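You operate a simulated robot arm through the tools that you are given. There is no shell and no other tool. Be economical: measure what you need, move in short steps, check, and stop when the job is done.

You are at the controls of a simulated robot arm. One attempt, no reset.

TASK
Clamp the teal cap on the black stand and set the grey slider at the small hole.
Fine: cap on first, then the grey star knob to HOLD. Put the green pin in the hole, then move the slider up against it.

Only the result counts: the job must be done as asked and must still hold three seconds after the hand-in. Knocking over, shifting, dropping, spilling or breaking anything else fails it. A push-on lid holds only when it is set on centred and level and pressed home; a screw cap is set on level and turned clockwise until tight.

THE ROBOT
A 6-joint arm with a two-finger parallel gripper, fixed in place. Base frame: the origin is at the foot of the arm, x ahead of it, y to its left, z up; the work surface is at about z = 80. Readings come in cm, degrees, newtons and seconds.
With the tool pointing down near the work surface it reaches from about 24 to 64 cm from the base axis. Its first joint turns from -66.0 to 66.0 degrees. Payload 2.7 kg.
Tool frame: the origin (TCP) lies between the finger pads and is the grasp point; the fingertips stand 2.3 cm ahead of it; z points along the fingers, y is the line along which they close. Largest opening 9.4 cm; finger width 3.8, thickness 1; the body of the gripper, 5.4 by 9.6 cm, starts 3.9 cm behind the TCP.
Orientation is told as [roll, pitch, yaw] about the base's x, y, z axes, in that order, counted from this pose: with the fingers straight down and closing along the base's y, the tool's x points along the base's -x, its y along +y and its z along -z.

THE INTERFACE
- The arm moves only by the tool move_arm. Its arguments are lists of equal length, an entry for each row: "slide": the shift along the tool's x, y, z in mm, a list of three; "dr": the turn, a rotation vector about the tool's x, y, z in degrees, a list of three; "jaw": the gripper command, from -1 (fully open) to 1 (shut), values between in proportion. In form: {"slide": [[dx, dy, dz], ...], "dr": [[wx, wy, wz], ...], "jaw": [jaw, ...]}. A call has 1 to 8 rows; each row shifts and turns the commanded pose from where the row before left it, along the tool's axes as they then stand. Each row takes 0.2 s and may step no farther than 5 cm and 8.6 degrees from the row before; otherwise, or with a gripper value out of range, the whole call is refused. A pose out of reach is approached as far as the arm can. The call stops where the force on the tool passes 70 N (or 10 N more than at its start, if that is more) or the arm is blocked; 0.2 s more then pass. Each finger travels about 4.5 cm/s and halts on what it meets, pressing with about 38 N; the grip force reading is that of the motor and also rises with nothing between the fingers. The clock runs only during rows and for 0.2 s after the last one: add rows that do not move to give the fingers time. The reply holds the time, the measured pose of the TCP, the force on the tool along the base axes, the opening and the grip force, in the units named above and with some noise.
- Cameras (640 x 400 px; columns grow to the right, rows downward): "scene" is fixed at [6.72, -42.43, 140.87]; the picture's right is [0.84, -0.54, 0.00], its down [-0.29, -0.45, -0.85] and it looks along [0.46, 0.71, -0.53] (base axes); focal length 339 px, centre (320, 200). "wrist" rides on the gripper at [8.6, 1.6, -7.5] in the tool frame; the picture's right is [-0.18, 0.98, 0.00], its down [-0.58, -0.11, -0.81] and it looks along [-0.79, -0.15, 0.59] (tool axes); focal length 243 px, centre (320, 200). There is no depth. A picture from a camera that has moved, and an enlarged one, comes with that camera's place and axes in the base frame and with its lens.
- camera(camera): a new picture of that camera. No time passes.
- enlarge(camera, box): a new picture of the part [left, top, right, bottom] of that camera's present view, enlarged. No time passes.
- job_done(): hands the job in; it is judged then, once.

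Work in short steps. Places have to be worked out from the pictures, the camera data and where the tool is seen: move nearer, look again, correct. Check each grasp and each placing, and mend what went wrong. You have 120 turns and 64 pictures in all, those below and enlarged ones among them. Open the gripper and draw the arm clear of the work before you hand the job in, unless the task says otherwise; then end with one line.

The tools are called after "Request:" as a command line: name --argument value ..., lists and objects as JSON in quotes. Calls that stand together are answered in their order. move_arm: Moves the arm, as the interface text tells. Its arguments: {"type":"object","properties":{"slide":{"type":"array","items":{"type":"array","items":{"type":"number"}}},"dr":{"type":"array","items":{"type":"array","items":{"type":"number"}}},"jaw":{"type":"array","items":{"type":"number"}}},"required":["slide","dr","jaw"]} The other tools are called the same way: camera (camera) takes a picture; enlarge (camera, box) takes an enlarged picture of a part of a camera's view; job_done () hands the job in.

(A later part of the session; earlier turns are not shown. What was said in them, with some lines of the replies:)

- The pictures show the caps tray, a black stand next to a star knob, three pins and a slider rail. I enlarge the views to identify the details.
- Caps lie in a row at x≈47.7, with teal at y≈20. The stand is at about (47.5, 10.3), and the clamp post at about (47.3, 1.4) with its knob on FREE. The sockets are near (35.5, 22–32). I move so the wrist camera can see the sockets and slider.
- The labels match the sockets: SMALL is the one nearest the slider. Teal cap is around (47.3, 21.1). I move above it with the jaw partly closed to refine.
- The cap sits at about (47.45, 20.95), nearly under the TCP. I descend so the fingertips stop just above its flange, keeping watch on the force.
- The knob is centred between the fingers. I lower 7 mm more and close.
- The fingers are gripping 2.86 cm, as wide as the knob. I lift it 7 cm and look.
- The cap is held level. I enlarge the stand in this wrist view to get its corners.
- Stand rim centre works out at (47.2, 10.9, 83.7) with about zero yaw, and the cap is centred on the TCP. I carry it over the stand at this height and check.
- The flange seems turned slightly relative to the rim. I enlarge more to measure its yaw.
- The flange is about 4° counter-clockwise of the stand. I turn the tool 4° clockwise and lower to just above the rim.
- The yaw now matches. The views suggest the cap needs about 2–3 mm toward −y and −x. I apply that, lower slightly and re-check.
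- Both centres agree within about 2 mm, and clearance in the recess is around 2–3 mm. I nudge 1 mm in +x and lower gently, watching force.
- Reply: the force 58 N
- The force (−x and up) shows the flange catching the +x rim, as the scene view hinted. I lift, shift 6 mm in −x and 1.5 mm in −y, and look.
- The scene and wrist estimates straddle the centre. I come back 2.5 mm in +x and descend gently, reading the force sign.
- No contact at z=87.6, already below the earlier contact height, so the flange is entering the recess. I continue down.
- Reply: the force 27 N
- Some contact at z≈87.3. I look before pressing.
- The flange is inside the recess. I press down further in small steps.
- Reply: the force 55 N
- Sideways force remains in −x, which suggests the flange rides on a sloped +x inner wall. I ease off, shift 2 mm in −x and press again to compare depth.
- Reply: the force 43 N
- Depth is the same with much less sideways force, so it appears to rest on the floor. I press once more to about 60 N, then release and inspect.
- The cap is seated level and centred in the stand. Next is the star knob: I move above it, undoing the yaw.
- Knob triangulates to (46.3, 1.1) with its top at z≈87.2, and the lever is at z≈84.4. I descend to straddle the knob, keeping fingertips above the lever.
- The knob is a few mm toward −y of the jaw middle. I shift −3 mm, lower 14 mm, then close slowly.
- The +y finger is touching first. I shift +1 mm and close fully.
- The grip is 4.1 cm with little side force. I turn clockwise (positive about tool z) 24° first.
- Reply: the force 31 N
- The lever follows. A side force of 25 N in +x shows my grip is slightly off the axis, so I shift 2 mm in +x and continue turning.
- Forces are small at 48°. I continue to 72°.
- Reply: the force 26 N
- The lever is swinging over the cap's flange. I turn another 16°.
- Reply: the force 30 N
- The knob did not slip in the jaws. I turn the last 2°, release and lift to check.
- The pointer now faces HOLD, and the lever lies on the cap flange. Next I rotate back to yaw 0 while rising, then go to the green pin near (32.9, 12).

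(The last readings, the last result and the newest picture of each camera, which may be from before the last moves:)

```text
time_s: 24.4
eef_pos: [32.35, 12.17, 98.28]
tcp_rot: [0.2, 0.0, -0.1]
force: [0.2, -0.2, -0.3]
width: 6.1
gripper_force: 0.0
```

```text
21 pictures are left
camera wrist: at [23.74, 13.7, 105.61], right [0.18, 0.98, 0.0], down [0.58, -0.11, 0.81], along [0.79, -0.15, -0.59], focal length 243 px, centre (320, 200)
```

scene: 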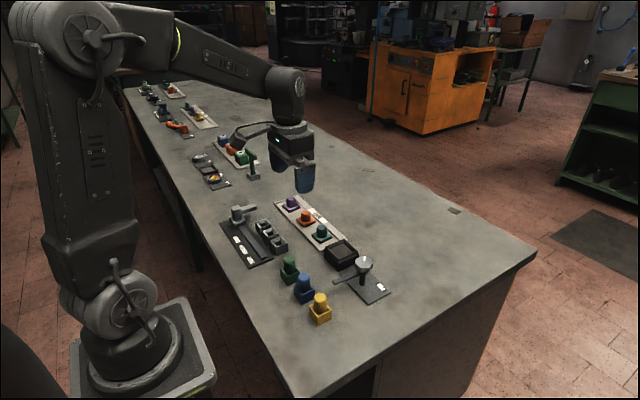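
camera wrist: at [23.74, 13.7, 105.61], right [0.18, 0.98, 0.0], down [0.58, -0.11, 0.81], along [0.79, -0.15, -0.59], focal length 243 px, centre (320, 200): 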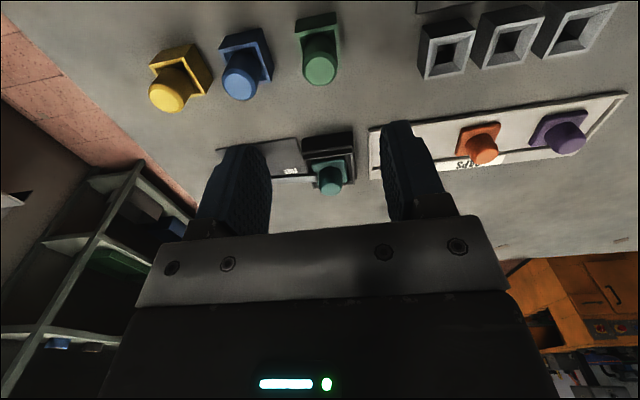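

Green pin triangulates to (32.95, 12.0), top at z≈86.4. I descend around it.

Request:
move_arm --slide '[[-6, -1.5, 30], [0, 0, 40], [0, 0, 35]]' --dr '[[0, 0, 0], [0, 0, 0], [0, 0, 0]]' --jaw '[-0.3, -0.3, -0.3]'

Request:
camera --camera "wrist"

Request:
enlarge --camera "scene" --box '[260, 220, 350, 300]'

```text
time_s: 25.2
eef_pos: [33.39, 11.98, 87.44]
tcp_rot: [0.0, -0.2, 0.1]
force: [0.4, -0.1, 0.3]
width: 6.13
gripper_force: 0.0
```

```text
20 pictures are left
camera wrist: at [24.65, 13.58, 94.92], right [0.18, 0.98, 0.0], down [0.58, -0.11, 0.81], along [0.79, -0.15, -0.59], focal length 243 px, centre (320, 200)
```

wrist: 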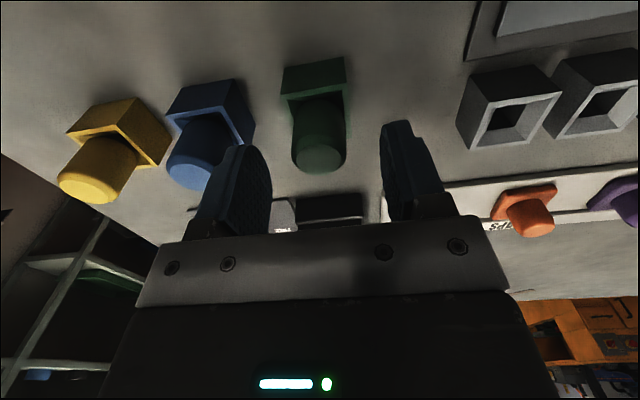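

```text
5.00 times, centred on (305, 260) of scene
camera zoom: at [6.72, -42.43, 140.87], right [0.84, -0.54, 0.0], down [-0.29, -0.45, -0.85], along [0.46, 0.71, -0.53], focal length 1696 px, centre (395, -100)
```

zoom: 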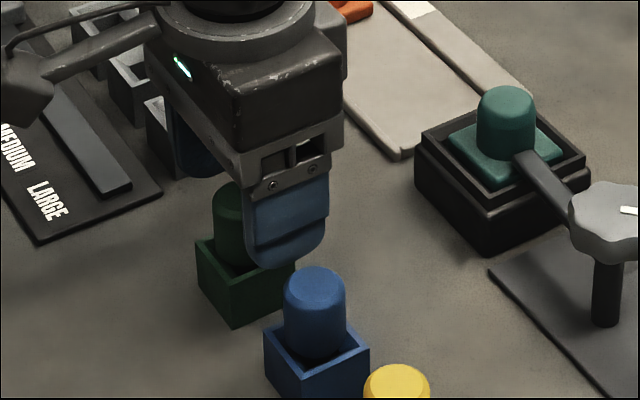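

The pin is about 4 mm toward −x of the TCP. I correct, lower 13 mm and grip.

Request:
move_arm --slide '[[4, -1.5, 6], [0, 0, 7], [0, 0, 0], [0, 0, 0], [0, 0, 0], [0, 0, 0]]' --dr '[[0, 0, 0], [0, 0, 0], [0, 0, 0], [0, 0, 0], [0, 0, 0], [0, 0, 0]]' --jaw '[-0.3, -0.3, 1, 1, 1, 1]'

```text
time_s: 26.6
eef_pos: [32.99, 11.9, 86.24]
tcp_rot: [0.1, -0.2, 0.1]
force: [-0.6, 4.0, -1.9]
width: 2.7
gripper_force: 38.4
```

Gripped at 2.7 cm with little side force. I lift 8 cm and view the pin.

Request:
move_arm --slide '[[0, 0, -20], [0, 0, -30], [0, 0, -40]]' --dr '[[0, 0, 0], [0, 0, 0], [0, 0, 0]]' --jaw '[1, 1, 1]'

Request:
enlarge --camera "scene" --box '[210, 180, 320, 280]'

Request:
camera --camera "wrist"

```text
time_s: 27.4
eef_pos: [32.58, 11.83, 95.14]
tcp_rot: [0.0, 0.1, 0.1]
force: [0.1, -0.1, -0.6]
width: 2.66
gripper_force: 38.4
```

```text
4.00 times, centred on (265, 230) of scene
camera zoom: at [6.72, -42.43, 140.87], right [0.84, -0.54, 0.0], down [-0.29, -0.45, -0.85], along [0.46, 0.71, -0.53], focal length 1357 px, centre (540, 80)
```

zoom: 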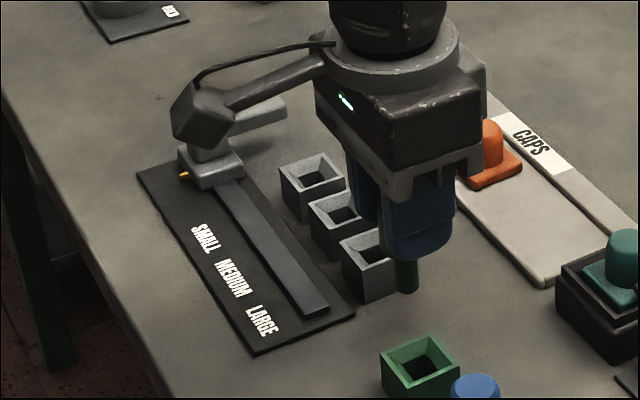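

```text
17 pictures are left
camera wrist: at [23.83, 13.54, 102.52], right [0.18, 0.98, 0.0], down [0.58, -0.11, 0.81], along [0.79, -0.15, -0.59], focal length 243 px, centre (320, 200)
```

wrist: 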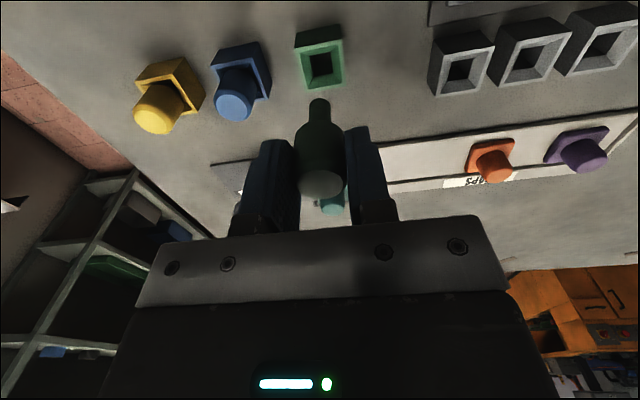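

The pin has a head and a stem whose tip is about 6 cm below the TCP. I carry it over the SMALL socket near (35, 32).

Request:
move_arm --slide '[[-4.5, 40.5, -4], [-4.5, 40.5, -4], [-4.5, 40.5, -4], [-4.5, 40.5, -4], [-4.5, 40.5, -4]]' --dr '[[0, 0, 0], [0, 0, 0], [0, 0, 0], [0, 0, 0], [0, 0, 0]]' --jaw '[1, 1, 1, 1, 1]'

Request:
enlarge --camera "wrist" --box '[200, 0, 440, 200]'

Request:
enlarge --camera "scene" --box '[230, 180, 310, 240]'

```text
time_s: 28.6
eef_pos: [35.0, 31.93, 97.04]
tcp_rot: [0.0, -0.2, 0.2]
force: [-0.5, 0.2, -0.7]
width: 2.64
gripper_force: 37.6
```

```text
2.00 times, centred on (320, 100) of wrist
camera zoom: at [26.33, 33.53, 104.44], right [0.18, 0.98, 0.0], down [0.58, -0.11, 0.81], along [0.79, -0.15, -0.59], focal length 485 px, centre (320, 400)
```

zoom: 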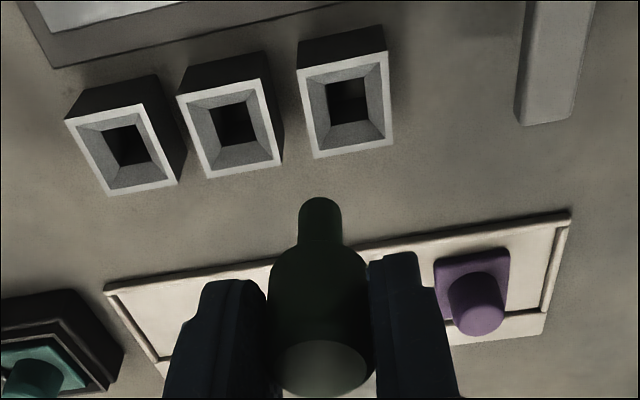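

```text
6.67 times, centred on (270, 210) of scene
camera zoom: at [6.72, -42.44, 140.87], right [0.84, -0.54, 0.0], down [-0.29, -0.45, -0.85], along [0.46, 0.71, -0.53], focal length 2261 px, centre (653, 133)
```

zoom: 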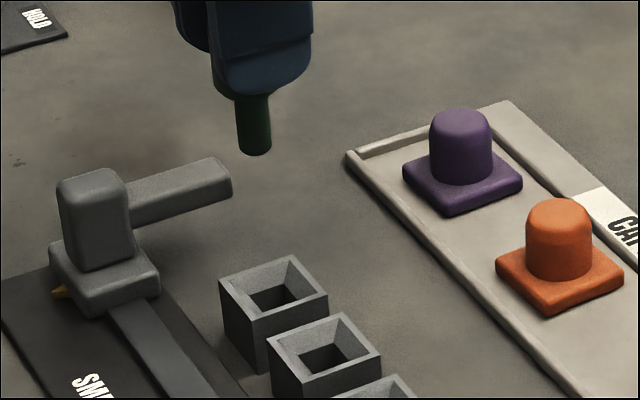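

Socket triangulates to (35.2, 33.0) with rim z≈83.3. I shift over it and lower the stem tip to about 1 cm above the rim.

Request:
move_arm --slide '[[-2, 10.5, 0], [0, 0, 35], [0, 0, 29]]' --dr '[[0, 0, 0], [0, 0, 0], [0, 0, 0]]' --jaw '[1, 1, 1]'

Request:
enlarge --camera "wrist" --box '[240, 40, 420, 190]'

Request:
enlarge --camera "scene" --box '[230, 180, 310, 240]'

```text
time_s: 29.4
eef_pos: [35.62, 33.07, 90.97]
tcp_rot: [0.1, -0.1, 0.1]
force: [-0.2, 0.0, -0.6]
width: 2.69
gripper_force: 37.8
```

```text
2.67 times, centred on (330, 115) of wrist
camera zoom: at [26.84, 34.71, 98.34], right [0.18, 0.98, 0.0], down [0.58, -0.11, 0.81], along [0.79, -0.15, -0.59], focal length 647 px, centre (293, 427)
```

zoom: 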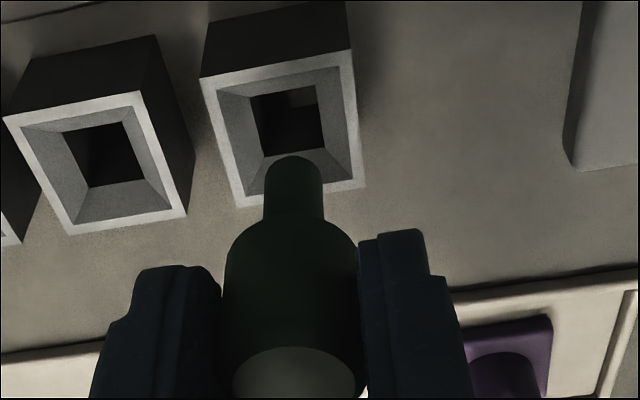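

```text
6.67 times, centred on (270, 210) of scene
camera zoom: at [6.73, -42.43, 140.87], right [0.84, -0.54, 0.0], down [-0.29, -0.45, -0.85], along [0.46, 0.71, -0.53], focal length 2261 px, centre (653, 133)
```

zoom: 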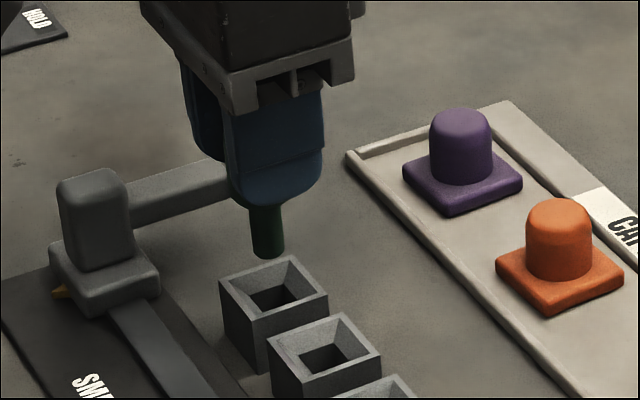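

y matches; x is about 3 mm too far. I correct and lower into the funnel in small steps.

Request:
move_arm --slide '[[3, 0, 5], [0, 0, 7], [0, 0, 5]]' --dr '[[0, 0, 0], [0, 0, 0], [0, 0, 0]]' --jaw '[1, 1, 1]'

Request:
enlarge --camera "wrist" --box '[240, 60, 400, 180]'

Request:
enlarge --camera "scene" --box '[240, 190, 300, 235]'

```text
time_s: 30.2
eef_pos: [35.16, 33.12, 89.27]
tcp_rot: [0.1, -0.1, 0.2]
force: [0.0, -0.5, 0.1]
width: 2.67
gripper_force: 37.7
```

```text
3.33 times, centred on (320, 120) of wrist
camera zoom: at [26.44, 34.67, 96.7], right [0.18, 0.98, 0.0], down [0.58, -0.11, 0.81], along [0.79, -0.15, -0.59], focal length 809 px, centre (320, 467)
```

zoom: 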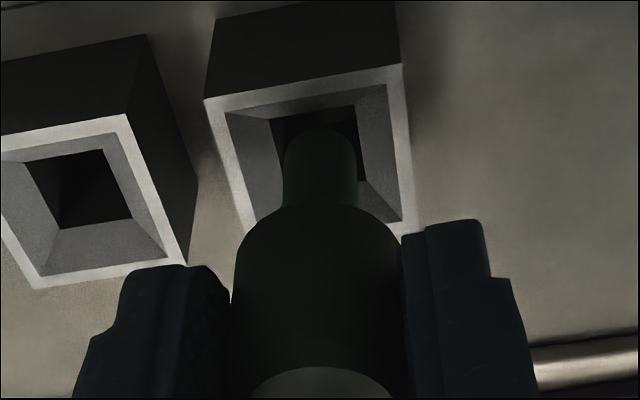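

```text
8.89 times, centred on (270, 212) of scene
camera zoom: at [6.72, -42.43, 140.87], right [0.84, -0.54, 0.0], down [-0.29, -0.45, -0.85], along [0.46, 0.71, -0.53], focal length 3015 px, centre (764, 89)
```

zoom: 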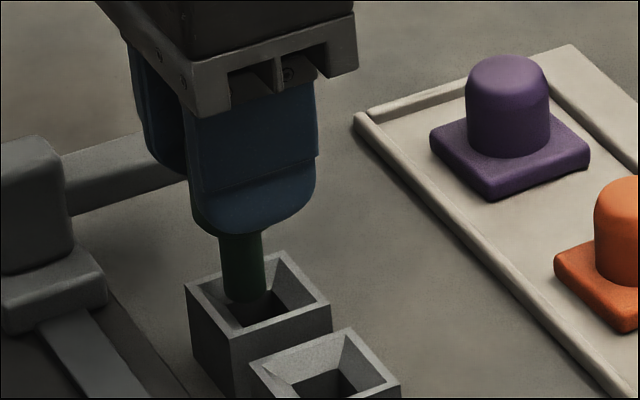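

At rim level both views say the stem is about 3–4 mm short in x. I shift +3 mm and continue lowering.

Request:
move_arm --slide '[[-3, 0, 0], [0, 0, 5], [0, 0, 5]]' --dr '[[0, 0, 0], [0, 0, 0], [0, 0, 0]]' --jaw '[1, 1, 1]'

```text
time_s: 31.0
eef_pos: [35.31, 32.95, 88.3]
tcp_rot: [0.0, 0.0, 0.1]
force: [-1.1, -0.1, -1.0]
width: 2.67
gripper_force: 37.8
```

No contact yet at z=88.3. I lower further.

Request:
move_arm --slide '[[0, 0, 3], [0, 0, 3], [0, 0, 3]]' --dr '[[0, 0, 0], [0, 0, 0], [0, 0, 0]]' --jaw '[1, 1, 1]'

```text
time_s: 31.8
eef_pos: [35.41, 33.0, 87.33]
tcp_rot: [0.1, 0.0, 0.0]
force: [-1.3, -0.4, -0.8]
width: 2.68
gripper_force: 38.1
```

Request:
move_arm --slide '[[0, 0, 3], [0, 0, 3]]' --dr '[[0, 0, 0], [0, 0, 0]]' --jaw '[1, 1]'

Request:
enlarge --camera "scene" --box '[240, 190, 300, 235]'

```text
time_s: 32.4
eef_pos: [35.31, 32.94, 86.85]
tcp_rot: [0.1, -0.2, 0.0]
force: [0.3, -0.8, 0.7]
width: 2.66
gripper_force: 37.7
```

```text
8.89 times, centred on (270, 212) of scene
camera zoom: at [6.72, -42.43, 140.87], right [0.84, -0.54, 0.0], down [-0.29, -0.45, -0.85], along [0.46, 0.71, -0.53], focal length 3015 px, centre (764, 89)
```

zoom: 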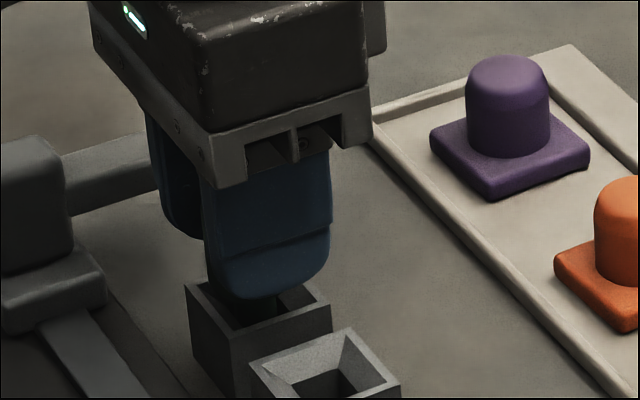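

Free at z=86.85 and the stem is in the hole. I continue to seating, expected near z≈86.2.

Request:
move_arm --slide '[[0, 0, 3], [0, 0, 3]]' --dr '[[0, 0, 0], [0, 0, 0]]' --jaw '[1, 1]'

```text
time_s: 33.0
eef_pos: [35.38, 33.14, 86.25]
tcp_rot: [0.0, -0.2, 0.1]
force: [-3.0, -3.3, 11.7]
width: 2.67
gripper_force: 38.1
```

Contact at z=86.25, the expected seat. I press lightly, release, lift and check.

Request:
move_arm --slide '[[0, 0, 1.5], [0, 0, -1], [0, 0, 0], [0, 0, 0], [0, 0, -40], [0, 0, -40]]' --dr '[[0, 0, 0], [0, 0, 0], [0, 0, 0], [0, 0, 0], [0, 0, 0], [0, 0, 0]]' --jaw '[1, 1, -0.2, -0.2, -0.2, -0.2]'

Request:
enlarge --camera "scene" --box '[210, 170, 310, 250]'

Request:
camera --camera "wrist"

```text
time_s: 34.4
eef_pos: [35.49, 33.01, 94.09]
tcp_rot: [0.1, -0.2, 0.0]
force: [-0.2, -0.3, 0.0]
width: 5.66
gripper_force: 0.0
```

```text
5.00 times, centred on (260, 210) of scene
camera zoom: at [6.72, -42.43, 140.87], right [0.84, -0.54, 0.0], down [-0.29, -0.45, -0.85], along [0.46, 0.71, -0.53], focal length 1696 px, centre (620, 150)
```

zoom: 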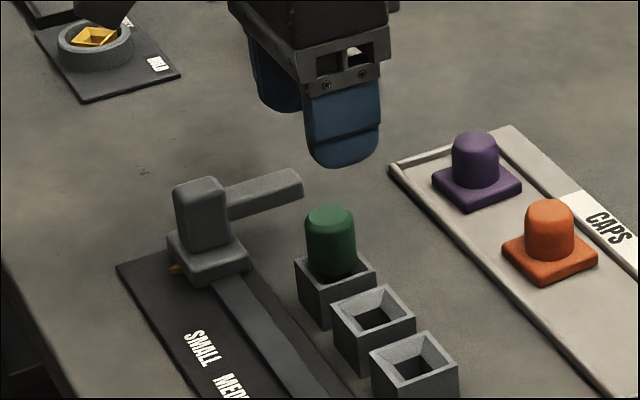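

```text
8 pictures are left
camera wrist: at [26.8, 34.63, 101.5], right [0.18, 0.98, 0.0], down [0.58, -0.11, 0.81], along [0.79, -0.15, -0.59], focal length 243 px, centre (320, 200)
```

wrist: 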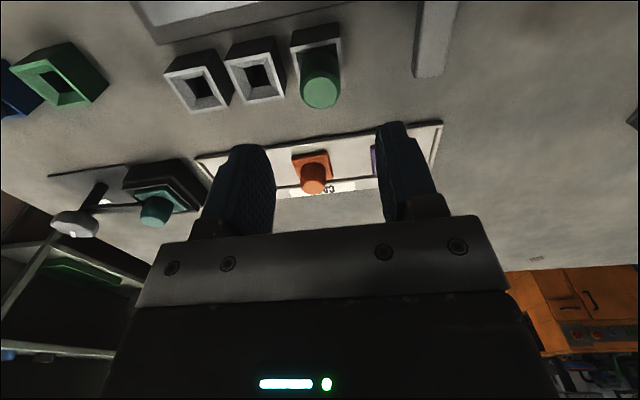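

The pin is seated upright in the SMALL socket. The slider's handle is estimated at (30.2, 39.7) with top at z≈87. I move above it to measure.

Request:
move_arm --slide '[[0, 0, -8], [26.5, 34, 0], [26.5, 34, 0]]' --dr '[[0, 0, 0], [0, 0, 0], [0, 0, 0]]' --jaw '[-0.3, -0.3, -0.3]'

Request:
enlarge --camera "wrist" --box '[180, 0, 460, 230]'

```text
time_s: 35.2
eef_pos: [30.02, 39.81, 94.82]
tcp_rot: [0.1, -0.1, 0.1]
force: [-1.3, 0.3, 0.4]
width: 6.12
gripper_force: 0.0
```

```text
1.74 times, centred on (320, 115) of wrist
camera zoom: at [21.26, 41.38, 102.2], right [0.18, 0.98, 0.0], down [0.58, -0.11, 0.81], along [0.79, -0.15, -0.59], focal length 422 px, centre (320, 348)
```

zoom: 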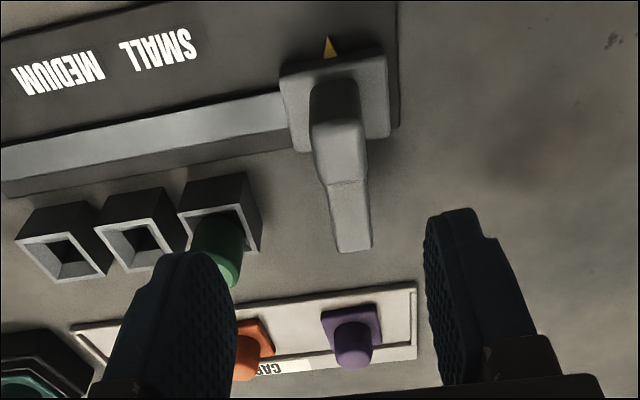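

The handle is at about (29.7, 40.4). I shift, descend around it, then partly close.

Request:
move_arm --slide '[[3, 6, 30], [0, 0, 35], [0, 0, 20], [0, 0, 0], [0, 0, 0]]' --dr '[[0, 0, 0], [0, 0, 0], [0, 0, 0], [0, 0, 0], [0, 0, 0]]' --jaw '[-0.3, -0.3, -0.3, 0.3, 0.4]'

Request:
camera --camera "wrist"

```text
time_s: 36.4
eef_pos: [29.81, 40.48, 86.3]
tcp_rot: [0.1, -0.1, 0.2]
force: [0.0, -0.3, 0.5]
width: 2.83
gripper_force: 0.0
```

```text
6 pictures are left
camera wrist: at [21.03, 42.06, 93.76], right [0.18, 0.98, 0.0], down [0.58, -0.11, 0.81], along [0.79, -0.15, -0.59], focal length 243 px, centre (320, 200)
```

wrist: 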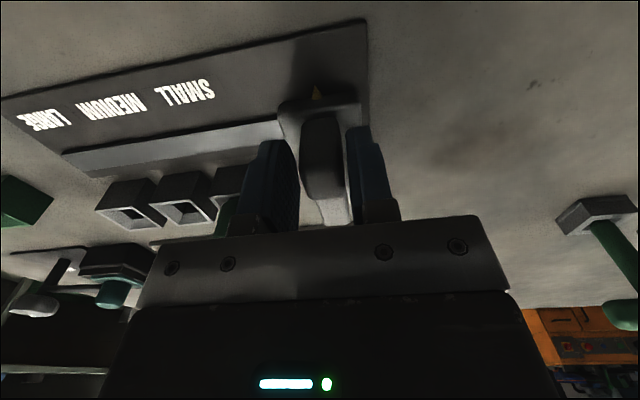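

The handle lies between the fingers. I close on it.

Request:
move_arm --slide '[[0, 0, 0], [0, 0, 0], [0, 0, 0]]' --dr '[[0, 0, 0], [0, 0, 0], [0, 0, 0]]' --jaw '[1, 1, 1]'

```text
time_s: 37.2
eef_pos: [29.73, 40.49, 86.35]
tcp_rot: [0.1, -0.1, 0.1]
force: [-0.7, 0.5, -1.8]
width: 2.19
gripper_force: 44.8
```

Gripped at 2.2 cm. I slide in −y by 4 cm, expecting contact after about 5.4 cm.

Request:
move_arm --slide '[[0, -10, 0], [0, -10, 0], [0, -10, 0], [0, -10, 0]]' --dr '[[0, 0, 0], [0, 0, 0], [0, 0, 0], [0, 0, 0]]' --jaw '[1, 1, 1, 1]'

Request:
enlarge --camera "scene" --box '[220, 180, 300, 240]'

```text
time_s: 38.2
eef_pos: [29.74, 36.35, 86.26]
tcp_rot: [-0.1, 0.2, 0.0]
force: [-4.3, 2.2, -18.8]
width: 2.17
gripper_force: 44.5
```

```text
6.67 times, centred on (260, 210) of scene
camera zoom: at [6.73, -42.41, 140.88], right [0.84, -0.54, 0.0], down [-0.29, -0.45, -0.84], along [0.45, 0.71, -0.53], focal length 2261 px, centre (720, 133)
```

zoom: 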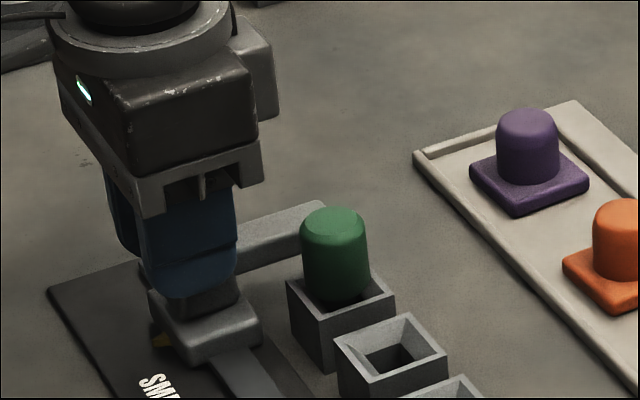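

The slider follows, with about 1–1.5 cm still to go. I continue in small steps and watch the y force.

Request:
move_arm --slide '[[0, -3, 0], [0, -3, 0], [0, -2, 0]]' --dr '[[0, 0, 0], [0, 0, 0], [0, 0, 0]]' --jaw '[1, 1, 1]'

```text
time_s: 39.0
eef_pos: [29.66, 35.64, 86.44]
tcp_rot: [-0.1, 0.1, 0.0]
force: [-4.9, 1.4, -20.6]
width: 2.17
gripper_force: 45.3
```

Request:
move_arm --slide '[[0, -1.5, 0], [0, -1.5, 0]]' --dr '[[0, 0, 0], [0, 0, 0]]' --jaw '[1, 1]'

Request:
enlarge --camera "scene" --box '[230, 190, 290, 235]'

```text
time_s: 39.6
eef_pos: [29.72, 35.28, 86.39]
tcp_rot: [-0.1, 0.0, 0.0]
force: [-8.2, 2.4, -21.4]
width: 2.16
gripper_force: 44.8
```

```text
8.89 times, centred on (260, 212) of scene
camera zoom: at [6.73, -42.41, 140.88], right [0.84, -0.54, 0.0], down [-0.29, -0.45, -0.84], along [0.45, 0.71, -0.53], focal length 3015 px, centre (853, 89)
```

zoom: 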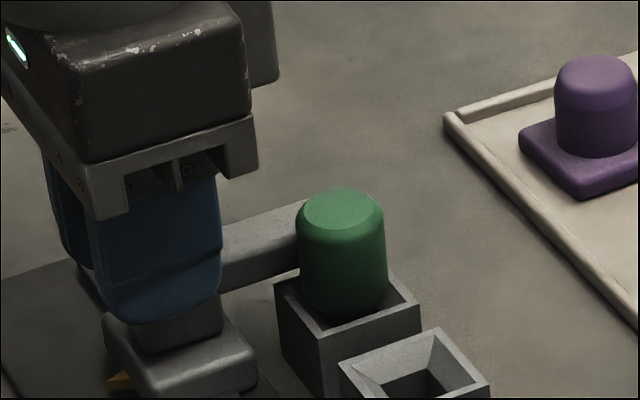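

Close to the pin but no y force yet. I advance 1 mm at a time.

Request:
move_arm --slide '[[0, -1, 0]]' --dr '[[0, 0, 0]]' --jaw '[1]'

Request:
move_arm --slide '[[0, -1, 0]]' --dr '[[0, 0, 0]]' --jaw '[1]'

```text
time_s: 40.0
eef_pos: [29.72, 35.3, 86.37]
tcp_rot: [0.0, 0.0, 0.2]
force: [-10.5, 2.0, -16.2]
width: 2.2
gripper_force: 45.2
```

```text
time_s: 40.4
eef_pos: [29.74, 35.2, 86.35]
tcp_rot: [0.2, -0.1, 0.1]
force: [-9.6, 9.2, -22.0]
width: 2.15
gripper_force: 44.9
```

The y force is starting to rise (9 N), so contact is beginning. One more step to confirm.

Request:
move_arm --slide '[[0, -1, 0]]' --dr '[[0, 0, 0]]' --jaw '[1]'

Request:
enlarge --camera "scene" --box '[230, 190, 290, 235]'

```text
time_s: 40.8
eef_pos: [29.72, 35.11, 86.43]
tcp_rot: [0.1, -0.1, 0.0]
force: [-8.0, 15.5, -28.8]
width: 2.17
gripper_force: 44.8
```

```text
8.89 times, centred on (260, 212) of scene
camera zoom: at [6.74, -42.36, 140.89], right [0.84, -0.54, 0.0], down [-0.29, -0.45, -0.84], along [0.45, 0.71, -0.54], focal length 3015 px, centre (853, 89)
```

zoom: 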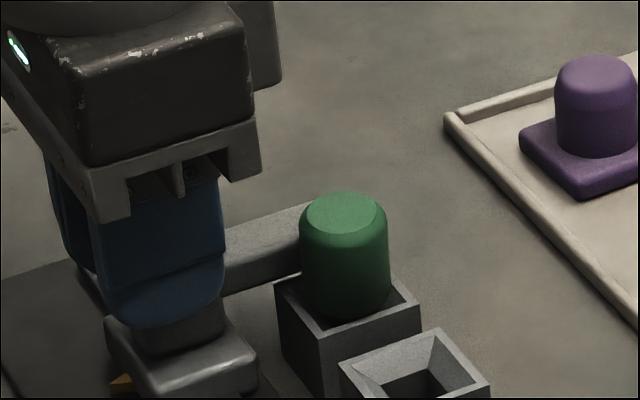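

Contact with the pin is confirmed: force is rising and the arm sits against it. I release, then lift straight up.

Request:
move_arm --slide '[[0, 0, 0], [0, 0, 0], [0, 0, 0], [0, 0, -30], [0, 0, -45], [0, 0, -45]]' --dr '[[0, 0, 0], [0, 0, 0], [0, 0, 0], [0, 0, 0], [0, 0, 0], [0, 0, 0]]' --jaw '[0.2, 0.2, 0.2, 0.2, 0.2, 0.2]'

Request:
enlarge --camera "scene" --box '[220, 180, 300, 240]'

```text
time_s: 42.2
eef_pos: [29.54, 34.85, 98.22]
tcp_rot: [0.1, -0.1, 0.1]
force: [0.8, 0.3, -1.0]
width: 3.75
gripper_force: 0.0
```

```text
6.67 times, centred on (260, 210) of scene
camera zoom: at [6.72, -42.43, 140.87], right [0.84, -0.54, 0.0], down [-0.29, -0.45, -0.85], along [0.46, 0.71, -0.53], focal length 2261 px, centre (720, 133)
```

zoom: 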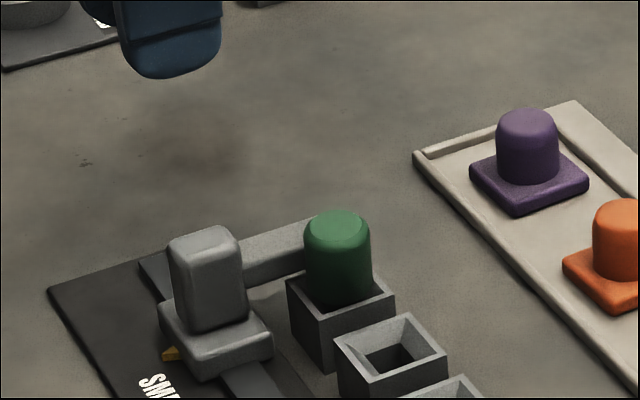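

The slider arm stands against the upright pin. I use the last pictures to verify the contact from above and the whole scene.

Request:
enlarge --camera "wrist" --box '[220, 0, 420, 150]'

Request:
enlarge --camera "scene" --box '[210, 180, 400, 330]'

```text
2.67 times, centred on (320, 75) of wrist
camera zoom: at [20.95, 36.49, 105.65], right [0.18, 0.98, 0.0], down [0.58, -0.11, 0.81], along [0.79, -0.15, -0.59], focal length 647 px, centre (320, 533)
```

zoom: 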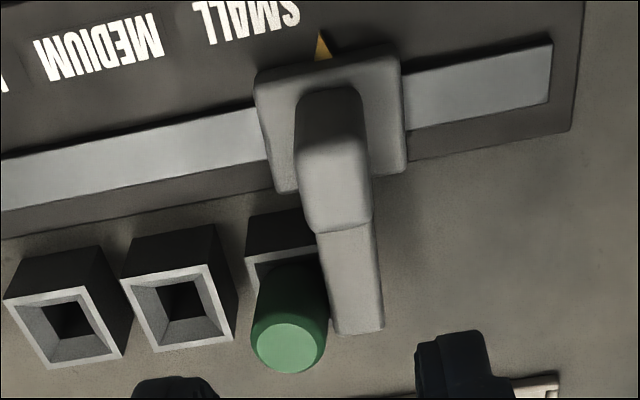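

```text
2.67 times, centred on (305, 255) of scene
camera zoom: at [6.72, -42.43, 140.87], right [0.84, -0.54, 0.0], down [-0.29, -0.45, -0.85], along [0.46, 0.71, -0.53], focal length 904 px, centre (360, 53)
```

zoom: 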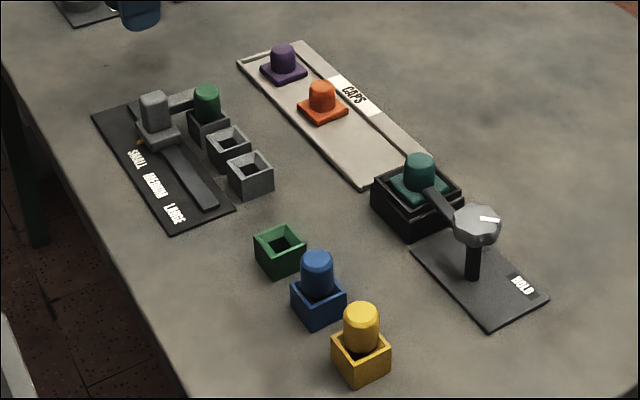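

Everything is in place: cap clamped, knob on HOLD, pin in the SMALL socket and slider arm against it. I open the gripper, draw clear, and hand in.

Request:
move_arm --slide '[[0, 0, -40], [0, 0, -40], [0, 0, 0]]' --dr '[[0, 0, 0], [0, 0, 0], [0, 0, 0]]' --jaw '[-0.5, -1, -1]'

Request:
job_done

```text
time_s: 43.0
eef_pos: [29.6, 35.09, 106.29]
tcp_rot: [0.0, -0.1, 0.1]
force: [-0.5, 0.3, -0.2]
width: 9.4
gripper_force: 0.0
```

```text
The job is handed in.
```

I handed the job in: the teal cap is clamped on the black stand with the star knob at HOLD, the green pin is in the SMALL hole, and the grey slider is up against it.
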